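You operate a simulated robot arm through the tools that you are given. There is no shell and no other tool.

You are at the controls of a simulated robot arm. One attempt, no reset.

## Task
Pour the rinse into the beaker to about its line and stand its bottle in the holder.
Fine: take the bottle from the goods bench; it ends in the goods holder with its cap back on; spill hardly any; the beaker stays where it is.
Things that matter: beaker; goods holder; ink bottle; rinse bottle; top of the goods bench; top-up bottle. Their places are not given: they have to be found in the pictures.

Only the result counts: the job must be done as asked and must still hold three seconds after the hand-in. Knocking over, shifting, dropping, spilling or breaking anything else fails it. A push-on lid holds only when it is set on centred and level and pressed home; a screw cap is set on level and turned clockwise until tight.

## Robot
A 6-joint arm with a two-finger gripper, fixed in place. Base frame: the origin is on the floor under the middle of its stand, x ahead of it, y to its left, z up; the work surface is at about z = 0.74. Readings come in m, degrees, newtons and seconds.
It reaches about 1.572 m from its shoulder. Its first joint turns from -166.0 to 166.0 degrees. Payload 2.45 kg.
The TCP is the grasp point between the finger pads, 0.02 m short of the fingertips. In the tool frame z runs along the fingers and y along their closing line. The gripper opens to 0.14 m; its body begins 0.168 m behind the TCP.
Orientation is told as [roll, pitch, yaw] about the base's x, y, z axes, in that order, counted from this pose: with the fingers straight down and closing along the base's y, the tool's x points along the base's -x, its y along +y and its z along -z.

## Interface
- The arm moves only by the tool step_arm. Its argument "steps" is a list of rows, each a list of 7 numbers: the shift along the tool's x, y, z in units of 30 mm (1.0 is 30 mm), then the turn, a rotation vector about the tool's x, y, z in units of 5 degrees (1.0 is 5 degrees), then the finger opening in m, from 0 to 0.14. In form: [[dx, dy, dz, wx, wy, wz, grip], ...]. A call has 1 to 20 rows; each row shifts and turns the commanded pose from where the row before left it, along the tool's axes as they then stand. A call with a number of a shift or a turn outside -1 to 1 is refused whole. Rows are played at 5 a second. More than 0.05 m and 8.6 degrees between two rows, or a gripper value outside its range, and nothing of the call is played. A pose out of reach is approached as far as the arm can. The call stops where the force on the tool passes 50 N (or 10 N more than at its start, if that is more) or the arm is blocked; 0.2 s more then pass. Each finger travels about 0.045 m/s and halts on what it meets, pressing with about 42 N; the grip force reading is that of the motor and also rises with nothing between the fingers. The clock runs only during rows and for 0.2 s after the last one: add rows that do not move to give the fingers time. The reply holds the time, the measured pose of the TCP, the force on the tool along the base axes, the opening and the grip force, in the units named above and with some noise, with the torque about the TCP (base axes, N m) and any sound that the robot's microphone picked up.
- Cameras (640 x 400 px; columns grow to the right, rows downward): "scene" is fixed at [0.2205, -0.497, 1.4171]; the picture's right is [0.86, -0.52, 0.00], its down [-0.24, -0.40, -0.89] and it looks along [0.46, 0.76, -0.46] (base axes); focal length 312 px, centre (320, 200). "wrist" rides on the gripper at [0.078, 0.011, -0.209] in the tool frame; the picture's right is [-0.14, 0.99, 0.00], its down [-0.92, -0.13, -0.37] and it looks along [-0.37, -0.05, 0.93] (tool axes); focal length 280 px, centre (320, 200).
- camera(camera): a new picture of that camera. No time passes.
- point_at(camera, pixels): there is no depth. For up to 12 entries [column, row, z] of the newest picture of that camera ("zoom" is the newest enlarged one), the place [x, y] in the base frame at which the ray of that pixel passes the height z, good to about 0.002 m. No time passes.
- inspect(camera, box): a new picture of the part [left, top, right, bottom] of that camera's present view, enlarged. No time passes.
- hand_in(): hands the job in; it is judged then, once.

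Leave the gripper open and the arm clear of the work at the hand-in unless told otherwise.

The tools are called after "Call:" as a command line: name --pt "numbers of a row" for each row, then --argument value for the rest, lists and objects as JSON in quotes. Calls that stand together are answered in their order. step_arm: Moves the arm, as the interface text tells. Its arguments: {"type":"object","properties":{"steps":{"type":"array"}},"required":["steps"]} The other tools are called the same way: camera (camera) takes a picture; point_at (camera, pixels) gives the place at which the rays of pixels pass given heights; inspect (camera, box) takes an enlarged picture of a part of a camera's view; hand_in () hands the job in.

At the start:

```text
clock: 0.0
eef_pos: [0.5762, 0.5797, 1.1629]
orientation: [0.0, 0.0, 0.1]
ft_force: [0.3, 0.5, -0.5]
ft_torque: [0.02, 0.01, 0.03]
opening: 0.1398
finger_force: 0.1
```

scene: 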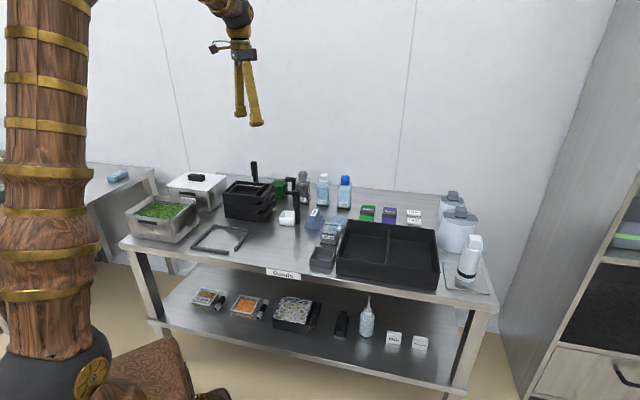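
wrist: 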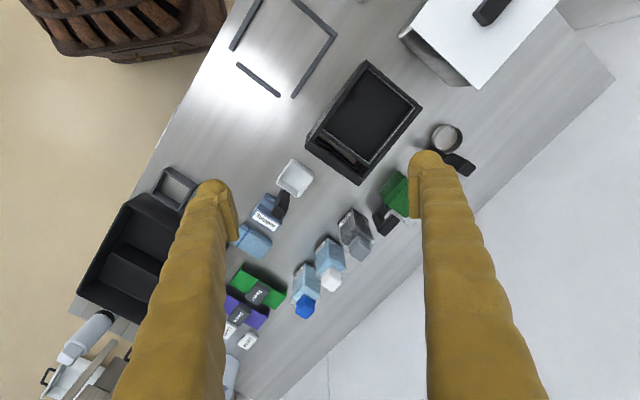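

I see a bench labelled "Goods" with bottles at the back (about columns 290-350, row 190), trays and boxes. I'll enlarge several parts of the scene to identify the bottles, beaker and holder.

Call:
inspect --camera "scene" --box '[260, 150, 440, 262]'

Call:
inspect --camera "scene" --box '[400, 170, 520, 310]'

Call:
inspect --camera "scene" --box '[120, 150, 300, 262]'

Call:
inspect --camera "wrist" --box '[200, 100, 480, 350]'

```text
3.56 times, centred on (350, 206) of scene
```

zoom: 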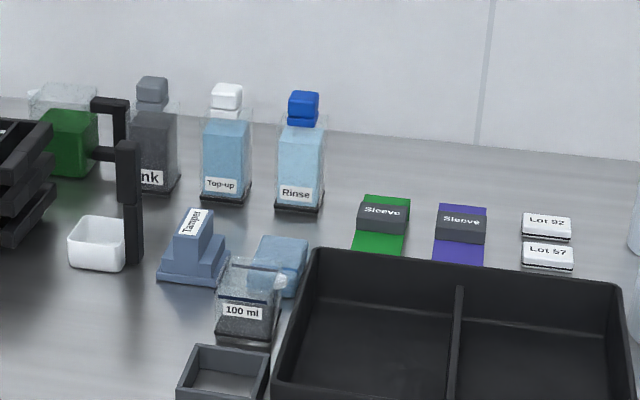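

```text
2.86 times, centred on (460, 240) of scene
```

zoom: 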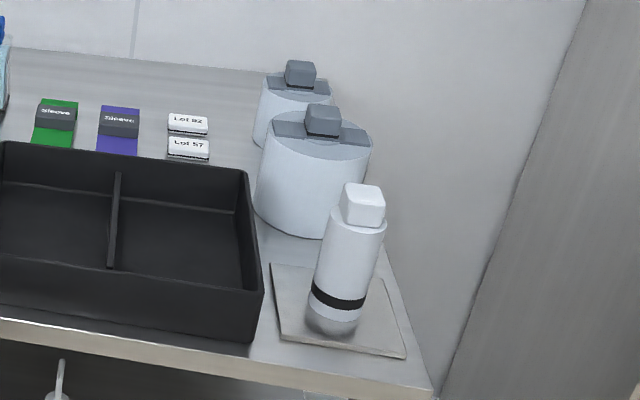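

```text
3.56 times, centred on (210, 206) of scene
```

zoom: 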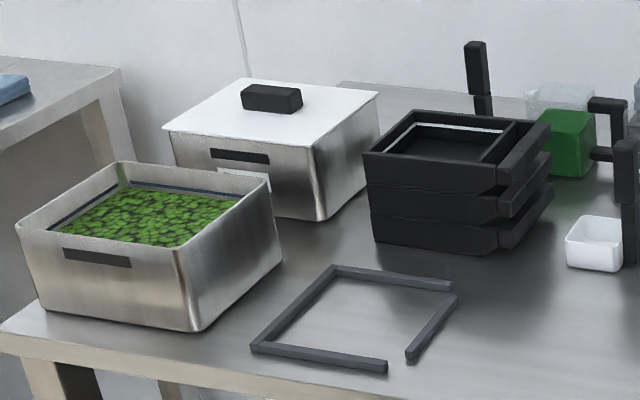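

```text
1.60 times, centred on (340, 225) of wrist
```

zoom: 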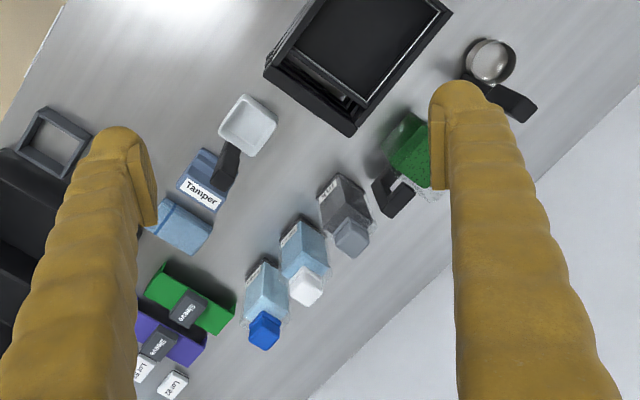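

The rinse bottle (blue cap, scene about (344,190)), the beaker "100 ml" at about (329,232), and a grey square socket at about (322,258), likely the holder. I'll zoom more closely on each.

Call:
inspect --camera "scene" --box '[325, 165, 365, 215]'

Call:
inspect --camera "scene" --box '[300, 200, 364, 280]'

Call:
inspect --camera "wrist" --box '[270, 200, 400, 330]'

Call:
inspect --camera "wrist" --box '[60, 150, 320, 350]'

```text
8.00 times, centred on (345, 190) of scene
```

zoom: 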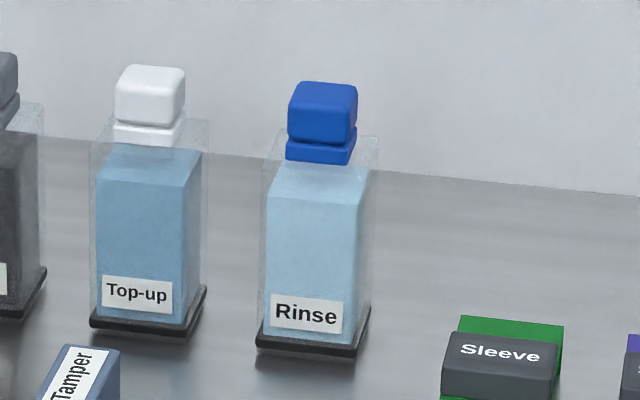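

```text
5.00 times, centred on (332, 240) of scene
```

zoom: 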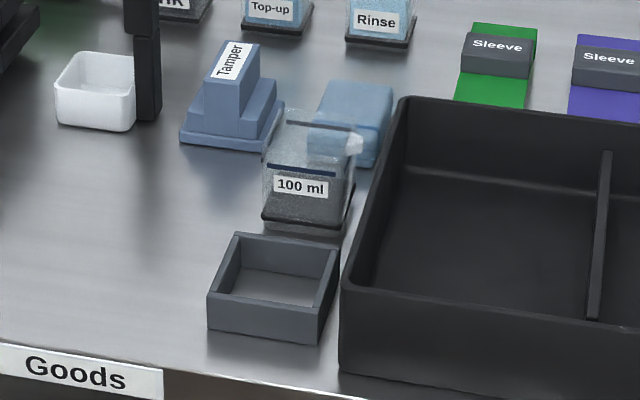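

```text
3.08 times, centred on (335, 265) of wrist
```

zoom: 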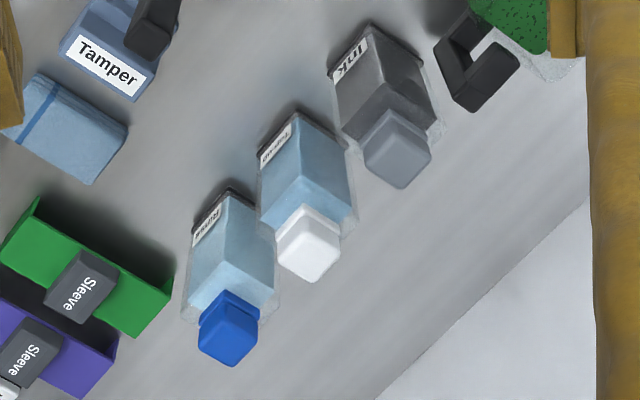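

```text
2.00 times, centred on (190, 250) of wrist
```

zoom: 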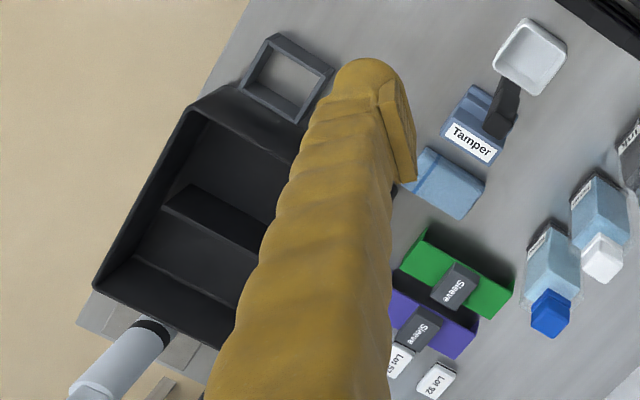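

I'll locate the bottle, beaker, and holder by casting rays at several heights from both cameras: bottle base corners in scene (337,208), (349.5,209.5), (351.4,204); cap top centre in scene (345.4,176.8), wrist (304,310).

Call:
point_at --camera "scene" --pixels '[[337.0, 208.1, 0.74], [349.5, 209.5, 0.74], [351.4, 204, 0.74], [345.4, 176.8, 0.84], [345.4, 176.8, 0.88], [345.4, 176.8, 0.92], [345.4, 176.8, 0.96]]'

Call:
point_at --camera "wrist" --pixels '[[306, 309, 0.84], [306, 309, 0.88], [306, 309, 0.92], [306, 309, 0.96], [272, 281, 0.74], [345, 262, 0.74]]'

Call:
point_at --camera "scene" --pixels '[[309.4, 265.4, 0.74], [332, 268.5, 0.74], [309.4, 257.5, 0.78], [333, 260.5, 0.78], [335.6, 249.6, 0.78], [315.2, 246.5, 0.78], [320.4, 244.2, 0.74], [335.5, 245.8, 0.74], [338.5, 237.5, 0.74]]'

```text
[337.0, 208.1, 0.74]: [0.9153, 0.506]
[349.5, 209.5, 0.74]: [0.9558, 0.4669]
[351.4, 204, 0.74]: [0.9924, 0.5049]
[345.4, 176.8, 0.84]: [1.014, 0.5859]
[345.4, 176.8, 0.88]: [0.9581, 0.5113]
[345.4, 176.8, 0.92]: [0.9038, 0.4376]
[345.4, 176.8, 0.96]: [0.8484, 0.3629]
```

```text
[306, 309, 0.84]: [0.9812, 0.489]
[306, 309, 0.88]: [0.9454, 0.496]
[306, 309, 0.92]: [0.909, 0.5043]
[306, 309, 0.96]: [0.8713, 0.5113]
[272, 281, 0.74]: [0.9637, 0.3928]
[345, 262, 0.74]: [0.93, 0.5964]
```

```text
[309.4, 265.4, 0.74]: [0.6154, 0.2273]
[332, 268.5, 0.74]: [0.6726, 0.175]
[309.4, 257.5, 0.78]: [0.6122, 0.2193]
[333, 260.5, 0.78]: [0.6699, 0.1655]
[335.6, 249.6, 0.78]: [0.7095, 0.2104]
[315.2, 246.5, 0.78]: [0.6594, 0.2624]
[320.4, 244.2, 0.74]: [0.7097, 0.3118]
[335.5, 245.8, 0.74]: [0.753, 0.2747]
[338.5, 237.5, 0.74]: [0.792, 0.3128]
```

Estimates: bench top about 0.74; the rinse bottle centre about (0.954,0.506), about 55 mm square, cap top about z 0.886; holder about (0.663,0.214); beaker about (0.751,0.312); everything turned about 45 degrees. I move the arm to a scouting pose above the beaker/holder and yaw to line up with the bench.

Call:
step_arm --pt "-0.503 -0.93 0.543 0 0 0 0.14" --pt "-0.503 -0.93 0.543 0 0 0 0.14" --pt "-0.503 -0.93 0.543 0 0 0 0.14" --pt "-0.503 -0.93 0.543 0 0 0 0.14" --pt "-0.503 -0.93 0.543 0 0 0 0.14" --pt "-0.503 -0.93 0.543 0 0 0 0.14" --pt "-0.503 -0.93 0.543 0 0 0 0.14" --pt "-0.503 -0.93 0.543 0 0 0 0.14" --pt "-0.503 -0.93 0.543 0 0 0 0.14" --pt "-0.503 -0.93 0.543 0 0 0 0.14" --pt "0 0 0 0 0 -1 0.14" --pt "0 0 0 0 0 -1 0.14" --pt "0 0 0 0 0 -1 0.14" --pt "0 0 0 0 0 -1 0.14" --pt "0 0 0 0 0 -1 0.14" --pt "0 0 0 0 0 -1 0.14" --pt "0 0 0 0 0 -1 0.14" --pt "0 0 0 0 0 -1 0.14" --pt "0 0 0 0 0 -1 0.14" --pt "0 0 0 0 0 -0.2 0.14"

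Call:
camera --camera "wrist"

Call:
camera --camera "scene"

```text
clock: 4.2
eef_pos: [0.728, 0.3017, 0.9997]
orientation: [0.0, 0.1, 46.1]
ft_force: [-0.6, 0.4, 1.2]
ft_torque: [0.0, 0.0, -0.01]
opening: 0.1401
finger_force: 0.1
```

```text
taken
```

wrist: 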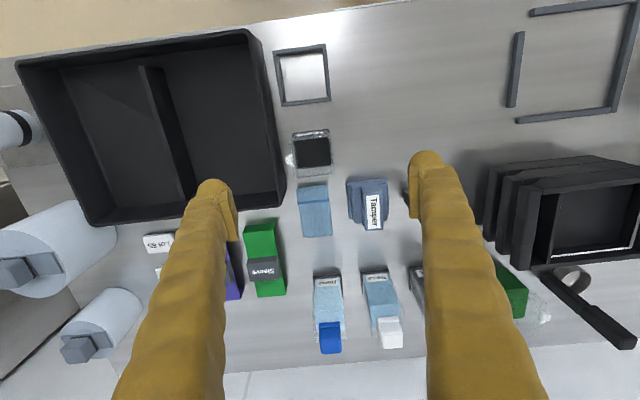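

```text
taken
```

scene: 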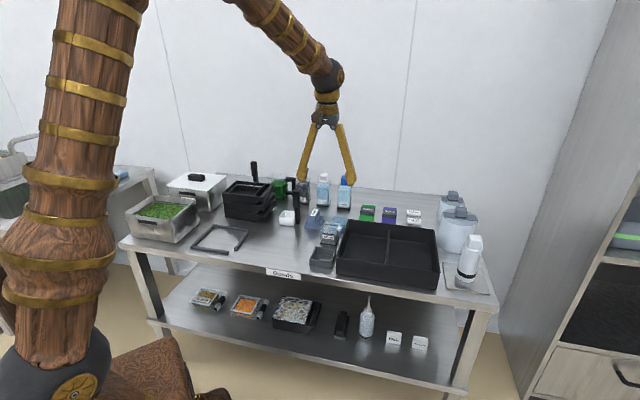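

The view is nearly square to the bench. I enlarge the beaker/holder (wrist about (305,110)) and the rinse bottle (about (328,315)).

Call:
inspect --camera "wrist" --box '[260, 30, 360, 130]'

Call:
inspect --camera "wrist" --box '[280, 120, 345, 185]'

Call:
inspect --camera "wrist" --box '[290, 260, 420, 360]'

```text
4.00 times, centred on (310, 80) of wrist
```

zoom: 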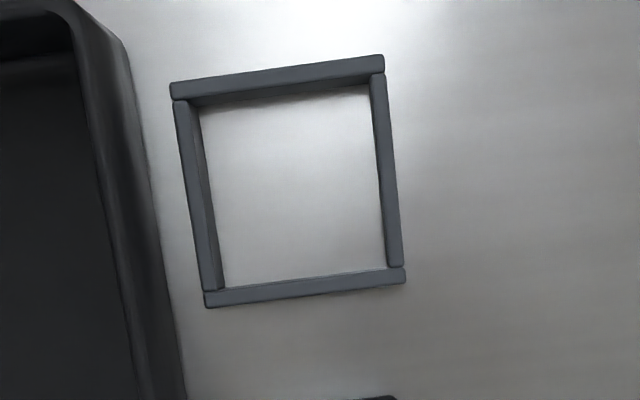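

```text
6.15 times, centred on (312, 152) of wrist
```

zoom: 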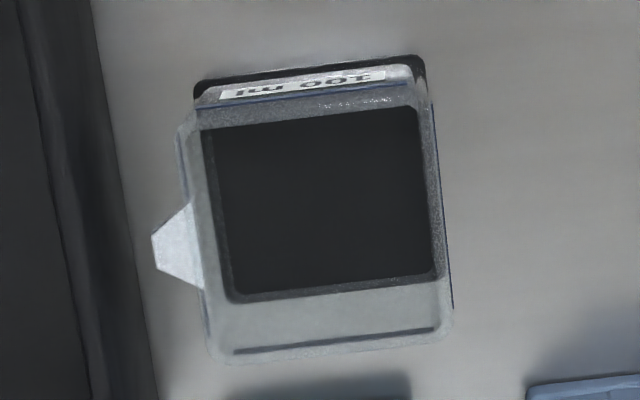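

```text
4.00 times, centred on (355, 310) of wrist
```

zoom: 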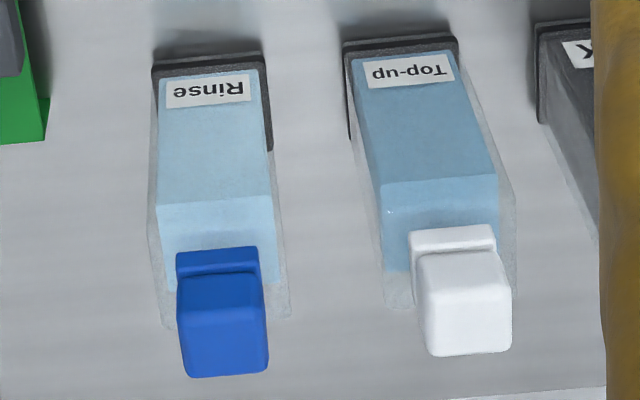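

I now cast the rays for the holder's top corners at several heights, the beaker's rim/base corners, and the bottle's cap and base.

Call:
point_at --camera "wrist" --pixels '[[272.5, 51.25, 0.77], [336, 44.5, 0.77], [331.25, 99.5, 0.77], [281.25, 106.25, 0.77], [272.5, 51.25, 0.78], [336, 44.5, 0.78], [331.25, 99.5, 0.78], [281.25, 106.25, 0.78], [277.5, 55, 0.77], [333.4, 49.3, 0.77], [327, 97.5, 0.77], [282.5, 102.5, 0.77]]'

Call:
point_at --camera "wrist" --pixels '[[313.3, 312, 0.86], [318.3, 332, 0.886], [340.5, 329, 0.886], [341.5, 352.5, 0.886], [322, 353.5, 0.886], [318.3, 332, 0.88], [340.5, 329, 0.88], [341.5, 352.5, 0.88], [322, 353.5, 0.88]]'

Call:
point_at --camera "wrist" --pixels '[[313, 276.5, 0.74], [341, 274, 0.74], [361, 271, 0.74], [389, 269, 0.74], [409.5, 267, 0.74], [291.7, 133.9, 0.74], [328.5, 128.9, 0.74], [290.0, 138.0, 0.81], [329.0, 132.0, 0.81], [333.5, 175, 0.81], [295.5, 178.5, 0.81]]'

```text
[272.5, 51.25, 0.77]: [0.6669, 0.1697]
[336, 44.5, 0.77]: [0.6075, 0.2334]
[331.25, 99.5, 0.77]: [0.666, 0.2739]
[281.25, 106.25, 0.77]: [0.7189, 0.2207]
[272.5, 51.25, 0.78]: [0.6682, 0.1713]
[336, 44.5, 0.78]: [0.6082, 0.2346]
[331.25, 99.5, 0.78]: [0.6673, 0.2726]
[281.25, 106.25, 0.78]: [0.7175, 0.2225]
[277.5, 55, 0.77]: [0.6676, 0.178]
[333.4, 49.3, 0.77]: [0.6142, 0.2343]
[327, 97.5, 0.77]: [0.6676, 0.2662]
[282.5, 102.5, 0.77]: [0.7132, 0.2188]
```

```text
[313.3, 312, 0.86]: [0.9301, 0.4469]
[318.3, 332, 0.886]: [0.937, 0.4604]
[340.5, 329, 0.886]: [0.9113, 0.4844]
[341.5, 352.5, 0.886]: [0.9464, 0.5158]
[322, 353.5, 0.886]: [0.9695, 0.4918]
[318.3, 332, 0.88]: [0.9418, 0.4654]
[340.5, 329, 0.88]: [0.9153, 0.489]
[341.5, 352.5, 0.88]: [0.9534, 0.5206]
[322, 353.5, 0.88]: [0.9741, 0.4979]
```

```text
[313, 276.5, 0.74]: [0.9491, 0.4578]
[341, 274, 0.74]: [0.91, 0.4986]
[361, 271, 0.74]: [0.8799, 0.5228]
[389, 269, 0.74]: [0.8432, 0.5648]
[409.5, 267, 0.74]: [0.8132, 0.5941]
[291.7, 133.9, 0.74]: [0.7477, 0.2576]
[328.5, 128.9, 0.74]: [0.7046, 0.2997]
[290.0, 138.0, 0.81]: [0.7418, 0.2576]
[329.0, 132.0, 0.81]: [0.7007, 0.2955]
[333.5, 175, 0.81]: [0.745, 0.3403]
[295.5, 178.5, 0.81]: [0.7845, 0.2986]
```

I mis-converted one holder corner. I zoom tighter on the cap and the holder to pick edges better.

Call:
inspect --camera "wrist" --box '[305, 262, 355, 362]'

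Call:
point_at --camera "wrist" --pixels '[[272.5, 51.25, 0.77], [326, 44.5, 0.77], [331.25, 99.5, 0.77], [281.25, 106.25, 0.77], [277.5, 55, 0.77], [323, 49.5, 0.77], [327, 96.75, 0.77], [283, 102.5, 0.77]]'

Call:
inspect --camera "wrist" --box '[305, 310, 355, 360]'

```text
4.00 times, centred on (330, 312) of wrist
```

zoom: 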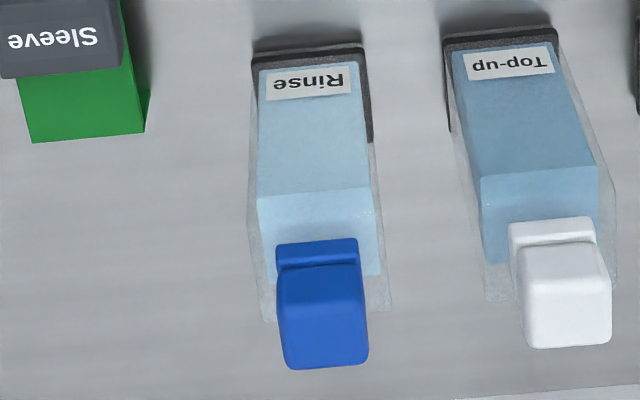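

```text
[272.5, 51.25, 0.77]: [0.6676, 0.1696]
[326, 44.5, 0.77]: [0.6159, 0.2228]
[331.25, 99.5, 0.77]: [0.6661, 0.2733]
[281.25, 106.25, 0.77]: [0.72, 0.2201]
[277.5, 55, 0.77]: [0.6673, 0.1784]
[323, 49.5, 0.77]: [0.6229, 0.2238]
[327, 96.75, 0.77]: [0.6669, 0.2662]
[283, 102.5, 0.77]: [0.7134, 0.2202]
```

```text
8.00 times, centred on (330, 335) of wrist
```

zoom: 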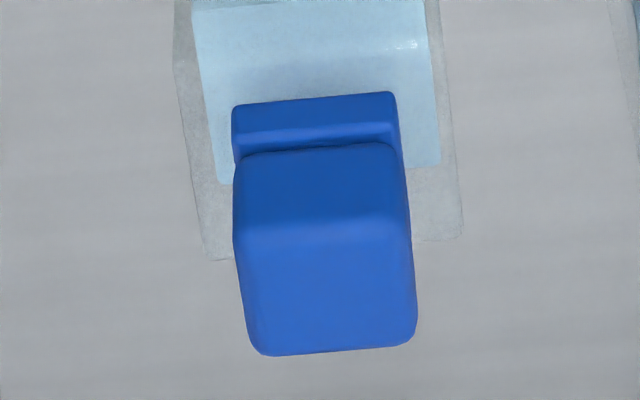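

Now I query the cap's top-face corners (wrist (319.75,340),(341.25,339),(341.9,352.5),(322.25,354.4)) at candidate heights, and matching scene points.

Call:
point_at --camera "wrist" --pixels '[[319.75, 340, 0.88], [341.25, 339, 0.88], [341.9, 352.5, 0.88], [322.25, 354.4, 0.88], [319.75, 340, 0.89], [341.25, 339, 0.89], [341.9, 352.5, 0.89], [322.25, 354.4, 0.89], [315.6, 342.3, 0.85], [347.75, 339.4, 0.85]]'

Call:
inspect --camera "scene" --box '[332, 168, 358, 216]'

Call:
inspect --camera "scene" --box '[316, 216, 346, 252]'

```text
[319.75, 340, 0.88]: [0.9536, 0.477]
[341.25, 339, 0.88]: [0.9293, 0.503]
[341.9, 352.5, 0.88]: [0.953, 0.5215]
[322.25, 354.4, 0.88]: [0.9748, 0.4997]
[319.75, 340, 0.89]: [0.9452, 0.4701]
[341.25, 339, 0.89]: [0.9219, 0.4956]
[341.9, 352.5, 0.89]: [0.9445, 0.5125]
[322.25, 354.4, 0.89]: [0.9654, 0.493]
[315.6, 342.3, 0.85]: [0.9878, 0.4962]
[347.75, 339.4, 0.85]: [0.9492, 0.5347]
```

```text
8.33 times, centred on (345, 192) of scene
```

zoom: 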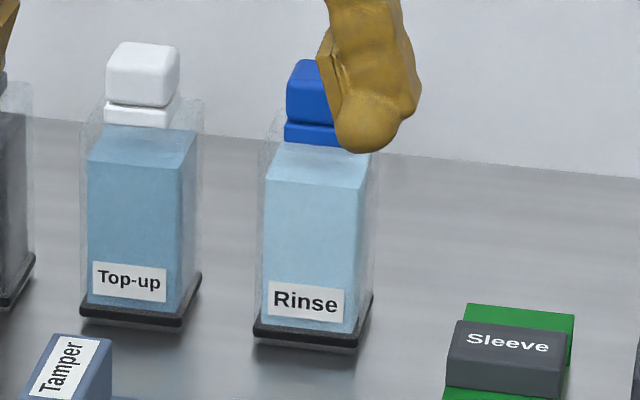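

```text
11.11 times, centred on (331, 234) of scene
```

zoom: 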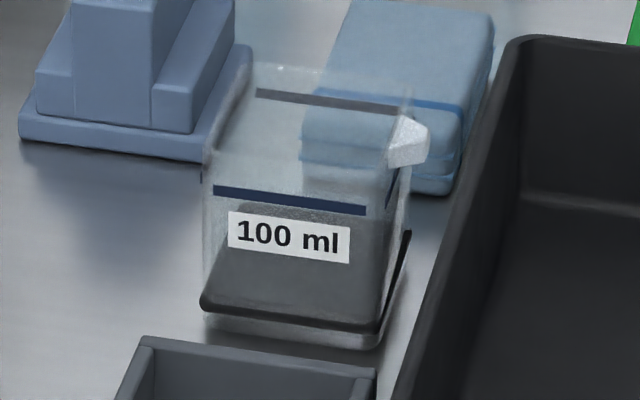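

The beaker has its line about mid-height and is empty with a dark floor. The holder centre is about (0.6675,0.222), inner about 63 mm; the bottle centre about (0.948,0.496), cap about 34 mm. Before gripping I close the fingers to 0.06 in free air to see their shape, and check where the bench back edge is (wrist (330,366)).

Call:
point_at --camera "wrist" --pixels '[[330, 366, 0.74], [280, 370, 0.74], [389, 362, 0.74]]'

Call:
step_arm --pt "0 0 0 0 0 0 0.06" --pt "0 0 0 0 0 0 0.06" --pt "0 0 0 0 0 0 0.06" --pt "0 0 0 0 0 0 0.06" --pt "0 0 0 0 0 0 0.06"

Call:
inspect --camera "scene" --box '[270, 60, 390, 200]'

Call:
camera --camera "wrist"

```text
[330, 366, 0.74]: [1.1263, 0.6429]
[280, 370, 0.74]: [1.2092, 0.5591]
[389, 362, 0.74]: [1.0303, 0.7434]
```

```text
clock: 5.4
eef_pos: [0.7271, 0.3009, 0.999]
orientation: [0.0, 0.0, 46.0]
ft_force: [0.2, 0.3, 0.0]
ft_torque: [-0.02, -0.02, -0.01]
opening: 0.0601
finger_force: 0.1
```

```text
2.86 times, centred on (330, 130) of scene
```

zoom: 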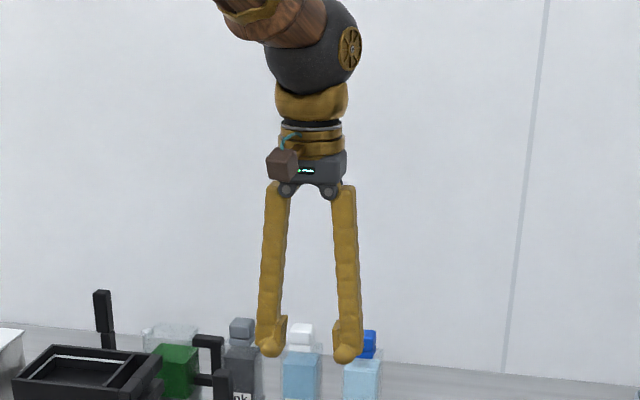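

```text
taken
```

wrist: 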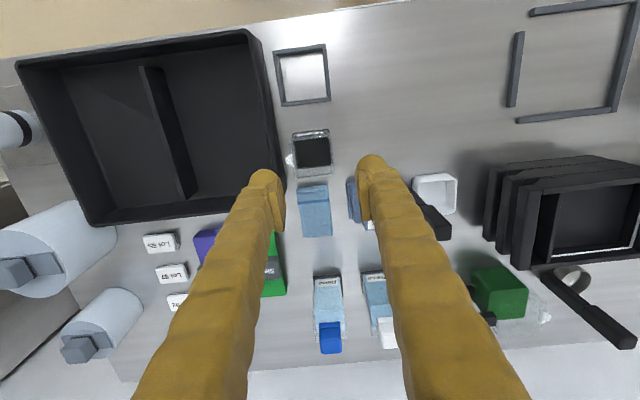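

Fingers are near parallel at 0.06, about 37 mm thick at the tips; the gap between Rinse and Top-up is only about 39 mm, so I'll grip the bottle front-to-back from straight above (yaw -45). The bench edge is 0.23 m behind it, so there is room. I turn to yaw -45 at this height and open to 0.11.

Call:
step_arm --pt "0 0 0 0 0 1 0.11" --pt "0 0 0 0 0 1 0.11" --pt "0 0 0 0 0 1 0.11" --pt "0 0 0 0 0 1 0.11" --pt "0 0 0 0 0 1 0.11" --pt "0 0 0 0 0 1 0.11" --pt "0 0 0 0 0 1 0.11" --pt "0 0 0 0 0 1 0.11" --pt "0 0 0 0 0 1 0.11" --pt "0 0 0 0 0 1 0.11" --pt "0 0 0 0 0 1 0.11" --pt "0 0 0 0 0 1 0.11" --pt "0 0 0 0 0 1 0.11" --pt "0 0 0 0 0 1 0.11" --pt "0 0 0 0 0 1 0.11" --pt "0 0 0 0 0 1 0.11" --pt "0 0 0 0 0 1 0.11" --pt "0 0 0 0 0 1 0.11" --pt "0 0 0 0 0 0.2 0.11"

Call:
camera --camera "wrist"

```text
clock: 9.4
eef_pos: [0.7274, 0.2996, 0.9998]
orientation: [-0.1, 0.0, -45.1]
ft_force: [0.7, -0.4, 0.3]
ft_torque: [0.01, 0.0, 0.0]
opening: 0.1102
finger_force: 0.0
```

```text
taken
```

wrist: 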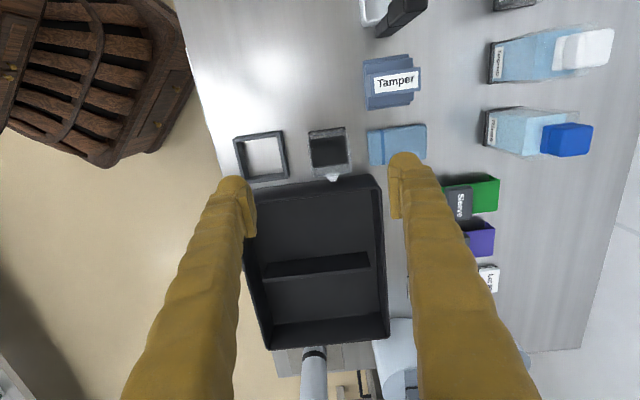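

From this new viewpoint I enlarge the holder (262,157) and beaker (330,150) again for better measurements.

Call:
inspect --camera "wrist" --box '[225, 120, 305, 190]'

Call:
inspect --camera "wrist" --box '[300, 115, 370, 190]'

Call:
inspect --camera "wrist" --box '[470, 90, 610, 180]'

```text
5.71 times, centred on (265, 155) of wrist
```

zoom: 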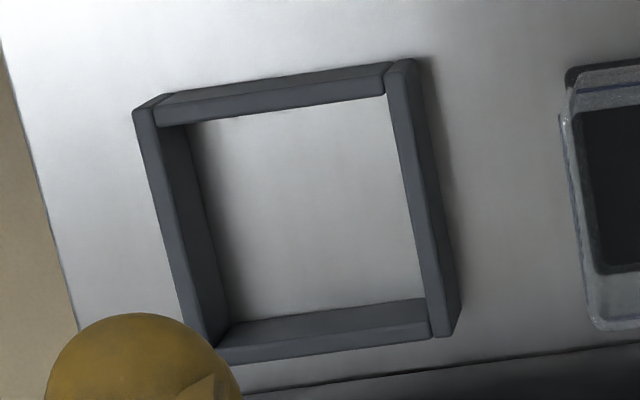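

```text
5.33 times, centred on (335, 152) of wrist
```

zoom: 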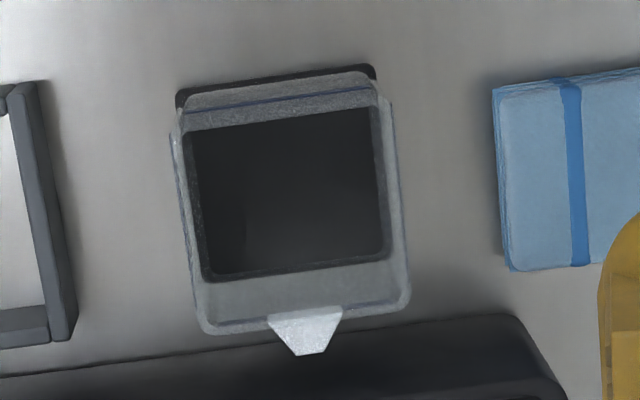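

```text
4.44 times, centred on (540, 135) of wrist
```

zoom: 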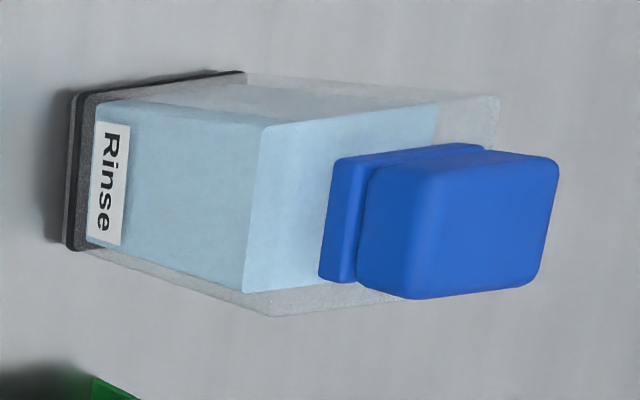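

I triangulate the beaker rim from this second view (wrist (307.2,139.4),(348.7,133.8),(352.1,171.3),(313.8,177)), the holder corners, and the cap.

Call:
point_at --camera "wrist" --pixels '[[307.2, 139.4, 0.81], [348.7, 133.8, 0.81], [352.1, 171.3, 0.81], [313.8, 177.0, 0.81], [307.2, 139.4, 0.8], [348.7, 133.8, 0.8], [352.1, 171.3, 0.8], [313.8, 177.0, 0.8]]'

Call:
point_at --camera "wrist" --pixels '[[232.4, 139.1, 0.77], [280.9, 130.3, 0.77], [286.0, 178.9, 0.77], [247.5, 183.6, 0.77], [238.4, 141.6, 0.77], [277.2, 136.6, 0.77], [281.5, 171.4, 0.77]]'

Call:
point_at --camera "wrist" --pixels '[[552, 125.5, 0.88], [592, 126, 0.88], [589.5, 153.5, 0.88], [560, 156.5, 0.88], [484.5, 110.5, 0.745], [483.5, 146, 0.745]]'

```text
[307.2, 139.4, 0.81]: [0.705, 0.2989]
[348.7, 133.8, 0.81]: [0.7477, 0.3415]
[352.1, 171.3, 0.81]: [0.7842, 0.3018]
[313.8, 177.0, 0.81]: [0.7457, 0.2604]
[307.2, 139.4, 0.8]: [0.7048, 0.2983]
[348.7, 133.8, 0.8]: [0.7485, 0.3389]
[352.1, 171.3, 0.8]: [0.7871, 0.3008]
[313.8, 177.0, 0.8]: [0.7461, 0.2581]
```

```text
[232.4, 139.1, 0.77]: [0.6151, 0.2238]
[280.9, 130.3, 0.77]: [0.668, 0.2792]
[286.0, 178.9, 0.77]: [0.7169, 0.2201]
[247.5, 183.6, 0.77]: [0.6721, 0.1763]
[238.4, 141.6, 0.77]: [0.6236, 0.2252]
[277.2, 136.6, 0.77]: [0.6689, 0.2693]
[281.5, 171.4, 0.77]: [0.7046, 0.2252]
```

```text
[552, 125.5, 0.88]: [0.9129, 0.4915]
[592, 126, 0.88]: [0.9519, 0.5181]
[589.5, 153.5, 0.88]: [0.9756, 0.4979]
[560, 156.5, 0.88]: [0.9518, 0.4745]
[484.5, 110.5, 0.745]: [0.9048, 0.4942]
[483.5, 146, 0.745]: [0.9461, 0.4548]
```

Consistent: beaker rim centre about (0.744,0.300), rim z about 0.81; holder centre about (0.667,0.222), top about 0.77; cap top z about 0.88, bottle centre about (0.949,0.497). I check how close the sponge and green sleeve come to the front finger's landing place.

Call:
point_at --camera "wrist" --pixels '[[427, 125, 0.77], [427, 162, 0.77], [498, 178, 0.77], [445, 180, 0.77], [421, 70, 0.78], [415, 105, 0.78]]'

Call:
step_arm --pt "-0.055 0.9 0 0 0 0 0.11" --pt "-0.055 0.9 0 0 0 0 0.11" --pt "-0.055 0.9 0 0 0 0 0.11" --pt "-0.055 0.9 0 0 0 0 0.11" --pt "-0.055 0.9 0 0 0 0 0.11" --pt "-0.055 0.9 0 0 0 0 0.11" --pt "-0.055 0.9 0 0 0 0 0.11" --pt "-0.055 0.9 0 0 0 0 0.11" --pt "-0.055 0.9 0 0 0 0 0.11" --pt "-0.055 0.9 0 0 0 0 0.11" --pt "-0.03 0.9 0 0 0 0 0.11"

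Call:
camera --camera "wrist"

Call:
camera --camera "scene"

```text
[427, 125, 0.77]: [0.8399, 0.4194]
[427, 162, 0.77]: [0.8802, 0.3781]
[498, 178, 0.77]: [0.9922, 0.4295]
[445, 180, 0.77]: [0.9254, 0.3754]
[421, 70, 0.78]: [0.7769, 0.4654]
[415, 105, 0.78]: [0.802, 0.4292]
```

```text
clock: 11.8
eef_pos: [0.9495, 0.4988, 0.9991]
orientation: [0.0, -0.1, -45.0]
ft_force: [0.0, -0.3, 0.5]
ft_torque: [0.0, 0.0, -0.01]
opening: 0.11
finger_force: 0.0
```

```text
taken
```

wrist: 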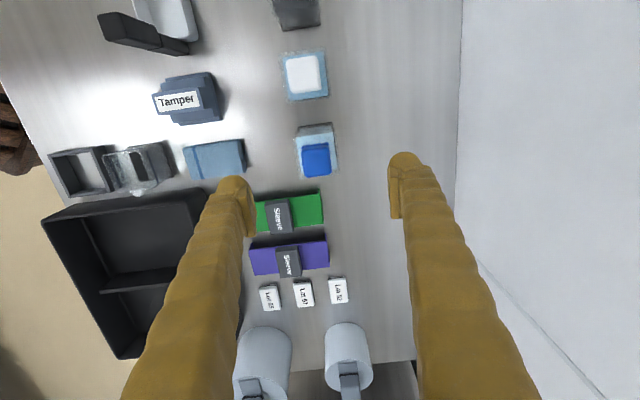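

```text
taken
```

scene: 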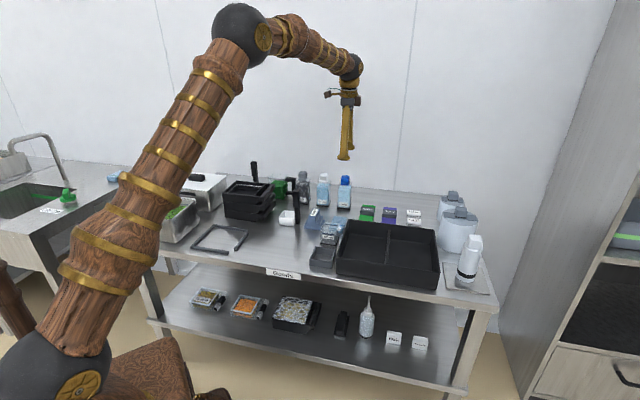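

I'm above the rinse bottle (wrist about (316,155)). I zoom to refine its centre and yaw from near-overhead.

Call:
inspect --camera "wrist" --box '[285, 115, 349, 195]'

Call:
inspect --camera "scene" --box '[310, 80, 390, 215]'

```text
5.00 times, centred on (317, 155) of wrist
```

zoom: 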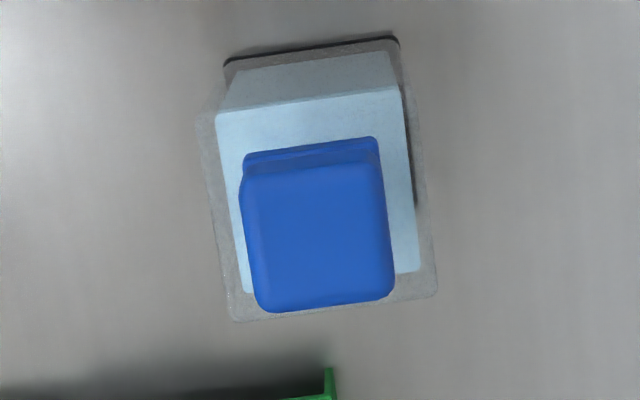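

```text
2.96 times, centred on (350, 148) of scene
```

zoom: 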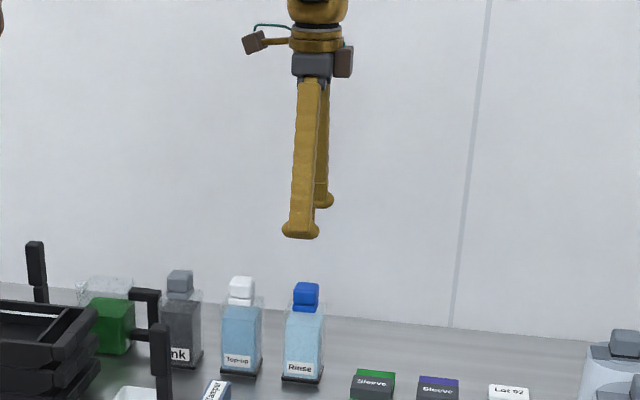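

I query the cap corners, glass top corners and base corners from this overhead view.

Call:
point_at --camera "wrist" --pixels '[[301.6, 150, 0.88], [329.4, 148, 0.88], [331.8, 173, 0.88], [304.6, 176.6, 0.88], [297.8, 127.6, 0.745], [332.6, 122.8, 0.745], [292.6, 137.4, 0.85], [300, 179, 0.85], [340.4, 174, 0.85], [292.6, 137.4, 0.86], [300, 179, 0.86], [340.4, 174, 0.86]]'

```text
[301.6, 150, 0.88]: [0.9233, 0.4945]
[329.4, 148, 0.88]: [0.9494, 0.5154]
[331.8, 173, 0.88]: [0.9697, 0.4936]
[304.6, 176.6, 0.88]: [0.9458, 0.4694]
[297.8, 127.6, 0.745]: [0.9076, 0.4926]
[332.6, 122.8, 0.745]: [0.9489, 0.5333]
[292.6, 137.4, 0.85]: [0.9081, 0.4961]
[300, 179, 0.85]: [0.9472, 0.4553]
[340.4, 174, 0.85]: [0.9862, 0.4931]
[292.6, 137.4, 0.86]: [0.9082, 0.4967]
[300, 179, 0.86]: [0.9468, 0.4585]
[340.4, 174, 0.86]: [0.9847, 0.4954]
```

Bottle centre is about (0.9475,0.494), body about 57 mm square, yaw -45. I shift by (-2,-5) mm and descend to TCP z 0.805, straddling the body front-to-back with opening 0.11.

Call:
step_arm --pt "-0.07 -0.165 0.4 0 0 0 0.11" --pt "0 0 0.8 0 0 0 0.11" --pt "0 0 0.8 0 0 0 0.11" --pt "0 0 0.8 0 0 0 0.11" --pt "0 0 0.8 0 0 0 0.11" --pt "0 0 0.8 0 0 0 0.11" --pt "0 0 0.8 0 0 0 0.11" --pt "0 0 0.8 0 0 0 0.11" --pt "0 0 0.47 0 0 0 0.11" --pt "0 0 0 0 0 0 0.11"

Call:
camera --camera "wrist"

Call:
inspect --camera "scene" --box '[310, 130, 390, 220]'

```text
clock: 14.0
eef_pos: [0.9482, 0.4944, 0.8047]
orientation: [-0.1, 0.0, -45.0]
ft_force: [-1.0, 0.8, 0.2]
ft_torque: [0.01, 0.01, -0.02]
opening: 0.1099
finger_force: 0.0
```

```text
taken
```

wrist: 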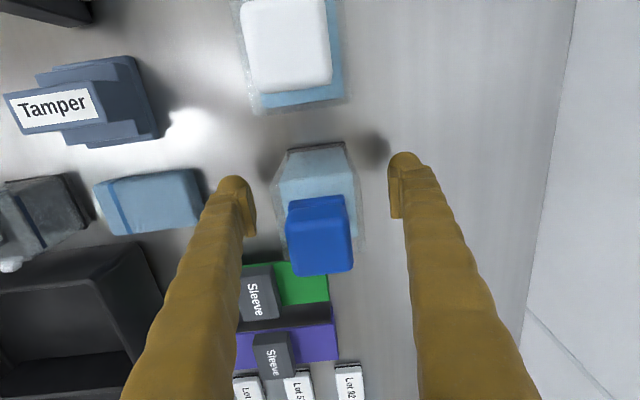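

```text
4.44 times, centred on (350, 175) of scene
```

zoom: 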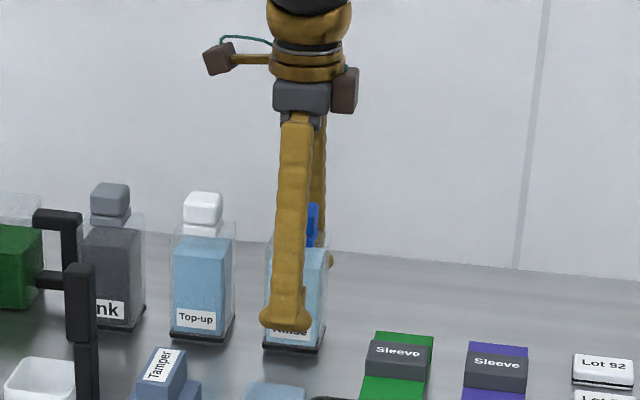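

The fingers straddle the bottle with clearance. I close on the body.

Call:
step_arm --pt "0 0 0 0 0 0 0.045" --pt "0 0 0 0 0 0 0.045" --pt "0 0 0 0 0 0 0.045" --pt "0 0 0 0 0 0 0.045" --pt "0 0 0 0 0 0 0.045" --pt "0 0 0 0 0 0 0.045"

Call:
camera --camera "wrist"

```text
clock: 15.4
eef_pos: [0.9479, 0.4944, 0.805]
orientation: [0.0, -0.1, -45.1]
ft_force: [0.7, 2.0, 0.2]
ft_torque: [0.0, 0.0, 0.0]
opening: 0.0576
finger_force: 41.8
```

```text
taken
```

wrist: 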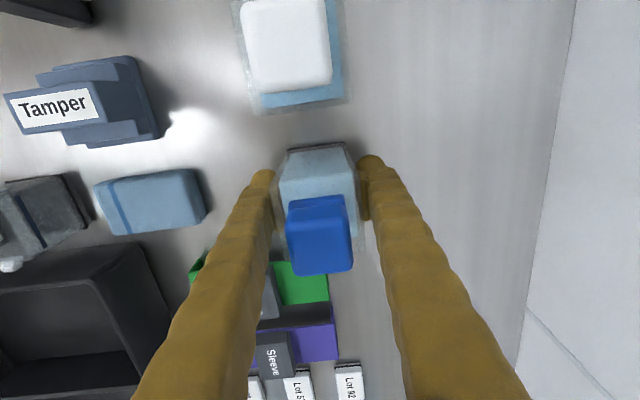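

The bottle is held (opening 0.0576, 41.8 N). I lift straight up 0.12 m.

Call:
step_arm --pt "0 0 -0.3 0 0 0 0.045" --pt "0 0 -0.6 0 0 0 0.045" --pt "0 0 -0.8 0 0 0 0.045" --pt "0 0 -0.8 0 0 0 0.045" --pt "0 0 -0.8 0 0 0 0.045" --pt "0 0 -0.5 0 0 0 0.045" --pt "0 0 -0.2 0 0 0 0.045" --pt "0 0 0 0 0 0 0.045"

Call:
camera --camera "wrist"

Call:
camera --camera "scene"

```text
clock: 17.2
eef_pos: [0.9469, 0.4945, 0.9253]
orientation: [0.1, 0.0, -45.0]
ft_force: [0.4, -0.7, -2.6]
ft_torque: [0.01, -0.03, 0.01]
opening: 0.0573
finger_force: 42.3
```

```text
taken
```

wrist: 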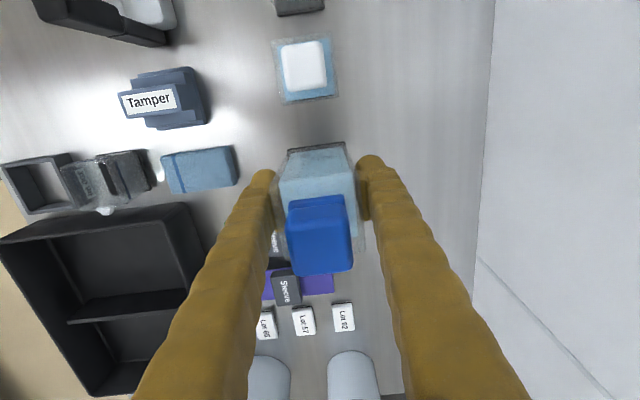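

```text
taken
```

scene: 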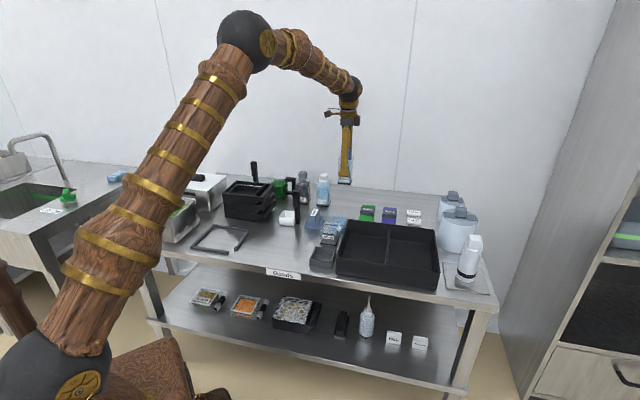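

The bottle is lifted (about 2.6 N weight). I carry it at this height over to above the holder at (0.667,0.222); base at z about 0.864, clear of the beaker rim at 0.81.

Call:
step_arm --pt "0.01 -0.4 0 0 0 0 0.045" --pt "0.01 -0.7 0 0 0 0 0.045" --pt "0.01 -0.8 0 0 0 0 0.045" --pt "0.01 -0.8 0 0 0 0 0.045" --pt "0.01 -0.8 0 0 0 0 0.045" --pt "0.01 -0.8 0 0 0 0 0.045" --pt "0.01 -0.8 0 0 0 0 0.045" --pt "0.01 -0.8 0 0 0 0 0.045" --pt "0.01 -0.8 0 0 0 0 0.045" --pt "0.01 -0.8 0 0 0 0 0.045" --pt "0.01 -0.8 0 0 0 0 0.045" --pt "0.01 -0.8 0 0 0 0 0.045" --pt "0.01 -0.8 0 0 0 0 0.045" --pt "0.01 -0.8 0 0 0 0 0.045" --pt "0.01 -0.8 0 0 0 0 0.045" --pt "0.01 -0.7 0 0 0 0 0.045" --pt "0.01 -0.5 0 0 0 0 0.045" --pt "0.01 -0.32 0 0 0 0 0.045" --pt "0 0 0 0 0 0 0.045"

Call:
camera --camera "wrist"

Call:
inspect --camera "scene" --box '[270, 140, 390, 290]'

```text
clock: 21.2
eef_pos: [0.6681, 0.2209, 0.9243]
orientation: [0.0, 0.0, -45.0]
ft_force: [-0.4, 0.0, -3.8]
ft_torque: [0.0, 0.04, 0.0]
opening: 0.0576
finger_force: 42.2
```

```text
taken
```

wrist: 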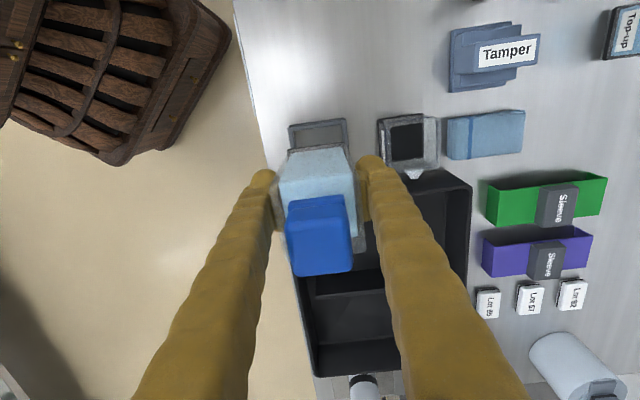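

```text
2.67 times, centred on (330, 215) of scene
```

zoom: 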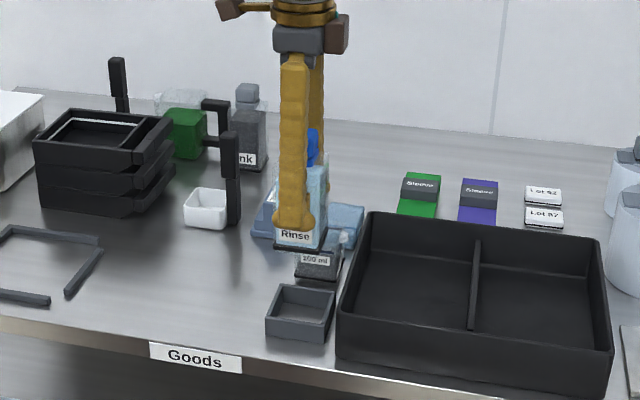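

Near the holder: I zoom in the wrist view to compare the bottle base's edge with the holder's walls (about (318,135)).

Call:
inspect --camera "wrist" --box '[270, 105, 370, 165]'

Call:
inspect --camera "scene" --box '[300, 205, 350, 280]'

```text
6.40 times, centred on (320, 135) of wrist
```

zoom: 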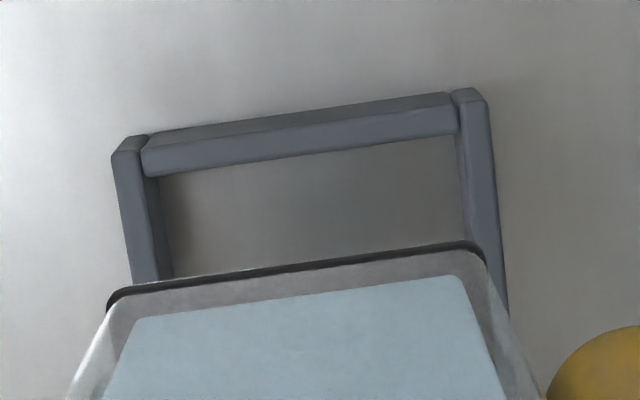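

```text
5.33 times, centred on (325, 242) of scene
```

zoom: 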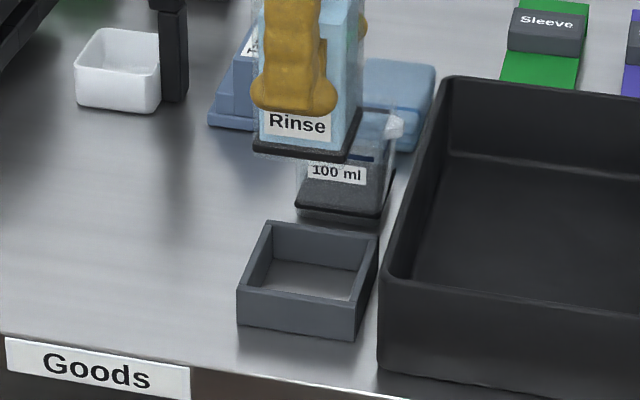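

I query holder wall edges at z 0.771 and bottle base corners at z 0.864 (from wrist).

Call:
point_at --camera "wrist" --pixels '[[287.5, 128.3, 0.771], [346.1, 118.9, 0.771], [293.75, 137.3, 0.771], [342.3, 130.3, 0.771], [317.7, 128.1, 0.771], [316.1, 124.1, 0.771], [286.7, 150.6, 0.864], [346.1, 144.4, 0.864], [348.3, 153, 0.771]]'

Call:
point_at --camera "scene" --pixels '[[309.4, 254.2, 0.771], [332, 258.1, 0.771], [336, 244.3, 0.771], [315.5, 241.6, 0.771], [313.0, 232.0, 0.864], [330.2, 234.3, 0.864]]'

```text
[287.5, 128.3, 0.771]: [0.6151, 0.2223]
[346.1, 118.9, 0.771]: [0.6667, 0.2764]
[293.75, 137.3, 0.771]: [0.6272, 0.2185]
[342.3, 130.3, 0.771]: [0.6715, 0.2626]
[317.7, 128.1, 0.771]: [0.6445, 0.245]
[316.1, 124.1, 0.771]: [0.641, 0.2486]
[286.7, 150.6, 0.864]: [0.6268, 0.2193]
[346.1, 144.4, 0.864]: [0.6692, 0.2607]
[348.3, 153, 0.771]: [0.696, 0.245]
```

```text
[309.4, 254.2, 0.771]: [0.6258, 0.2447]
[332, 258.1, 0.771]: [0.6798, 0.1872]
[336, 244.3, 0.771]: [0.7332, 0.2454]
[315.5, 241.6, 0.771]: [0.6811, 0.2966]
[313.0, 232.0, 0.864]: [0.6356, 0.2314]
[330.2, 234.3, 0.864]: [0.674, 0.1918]
```

I mis-scaled some scene rows; I re-query with corrected pixels for a cross-check.

Call:
point_at --camera "scene" --pixels '[[309.4, 258.9, 0.771], [331, 261.7, 0.771], [335.9, 248.9, 0.771], [315.2, 246.1, 0.771], [312.4, 233, 0.864], [330.6, 234.9, 0.864], [333, 225.5, 0.868]]'

Call:
inspect --camera "scene" --box '[302, 236, 342, 276]'

Call:
inspect --camera "scene" --box '[305, 205, 345, 245]'

```text
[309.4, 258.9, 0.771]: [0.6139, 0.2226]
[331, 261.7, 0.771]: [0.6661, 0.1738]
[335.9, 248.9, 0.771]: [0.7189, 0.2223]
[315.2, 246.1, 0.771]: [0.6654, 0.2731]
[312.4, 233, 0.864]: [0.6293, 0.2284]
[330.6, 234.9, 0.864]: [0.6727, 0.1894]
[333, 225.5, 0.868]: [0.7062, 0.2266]
```

```text
10.00 times, centred on (322, 256) of scene
```

zoom: 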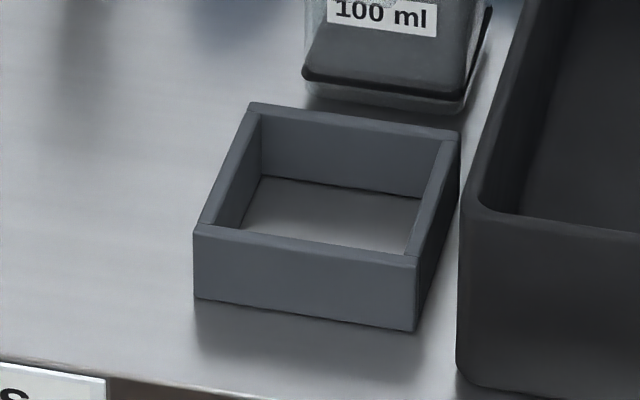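

```text
10.00 times, centred on (325, 225) of scene
```

zoom: 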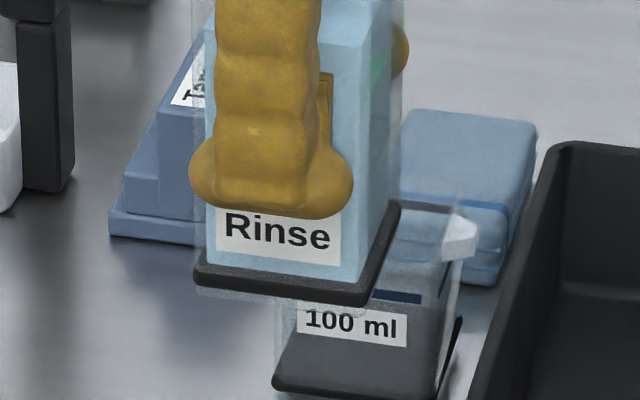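

The holder centre averages s=0.629, t=0.314 → (0.6668,0.2227); the bottle is about 2.5 mm too far to the right (t). I correct that and descend until the base is about 2 cm above the holder's top (TCP z 0.85) and look again.

Call:
step_arm --pt "0.083 0.02 0.3 0 0 0 0.045" --pt "0 0 0.7 0 0 0 0.045" --pt "0 0 0.7 0 0 0 0.045" --pt "0 0 0.5 0 0 0 0.045" --pt "0 0 0.2 0 0 0 0.045" --pt "0 0 0 0 0 0 0.045" --pt "0 0 0 0 0 0 0.045"

Call:
inspect --camera "scene" --box '[300, 225, 348, 275]'

Call:
inspect --camera "wrist" --box '[270, 105, 370, 165]'

```text
clock: 22.8
eef_pos: [0.6666, 0.2227, 0.852]
orientation: [0.0, 0.0, -45.0]
ft_force: [-0.3, 0.3, -3.2]
ft_torque: [-0.01, -0.05, -0.02]
opening: 0.0573
finger_force: 42.5
```

```text
8.00 times, centred on (324, 250) of scene
```

zoom: 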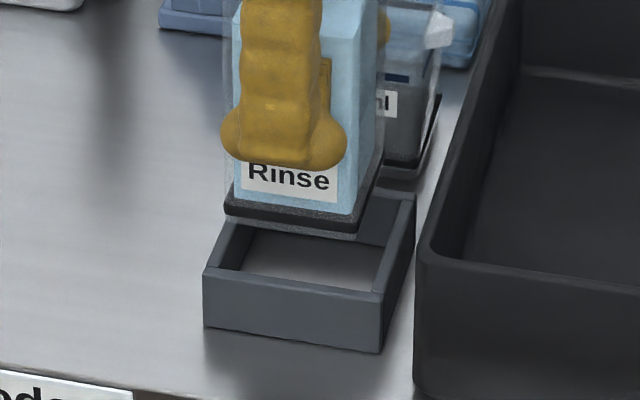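

```text
6.40 times, centred on (320, 135) of wrist
```

zoom: 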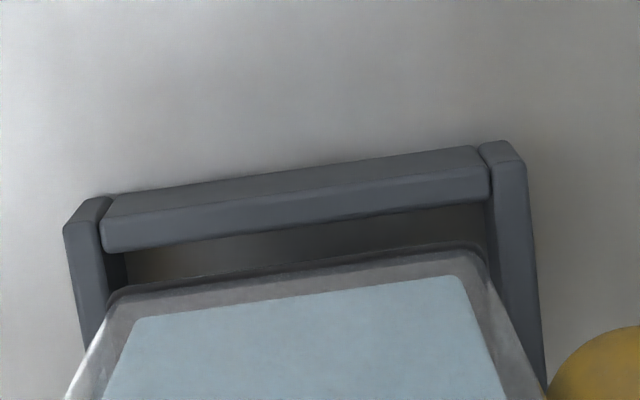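

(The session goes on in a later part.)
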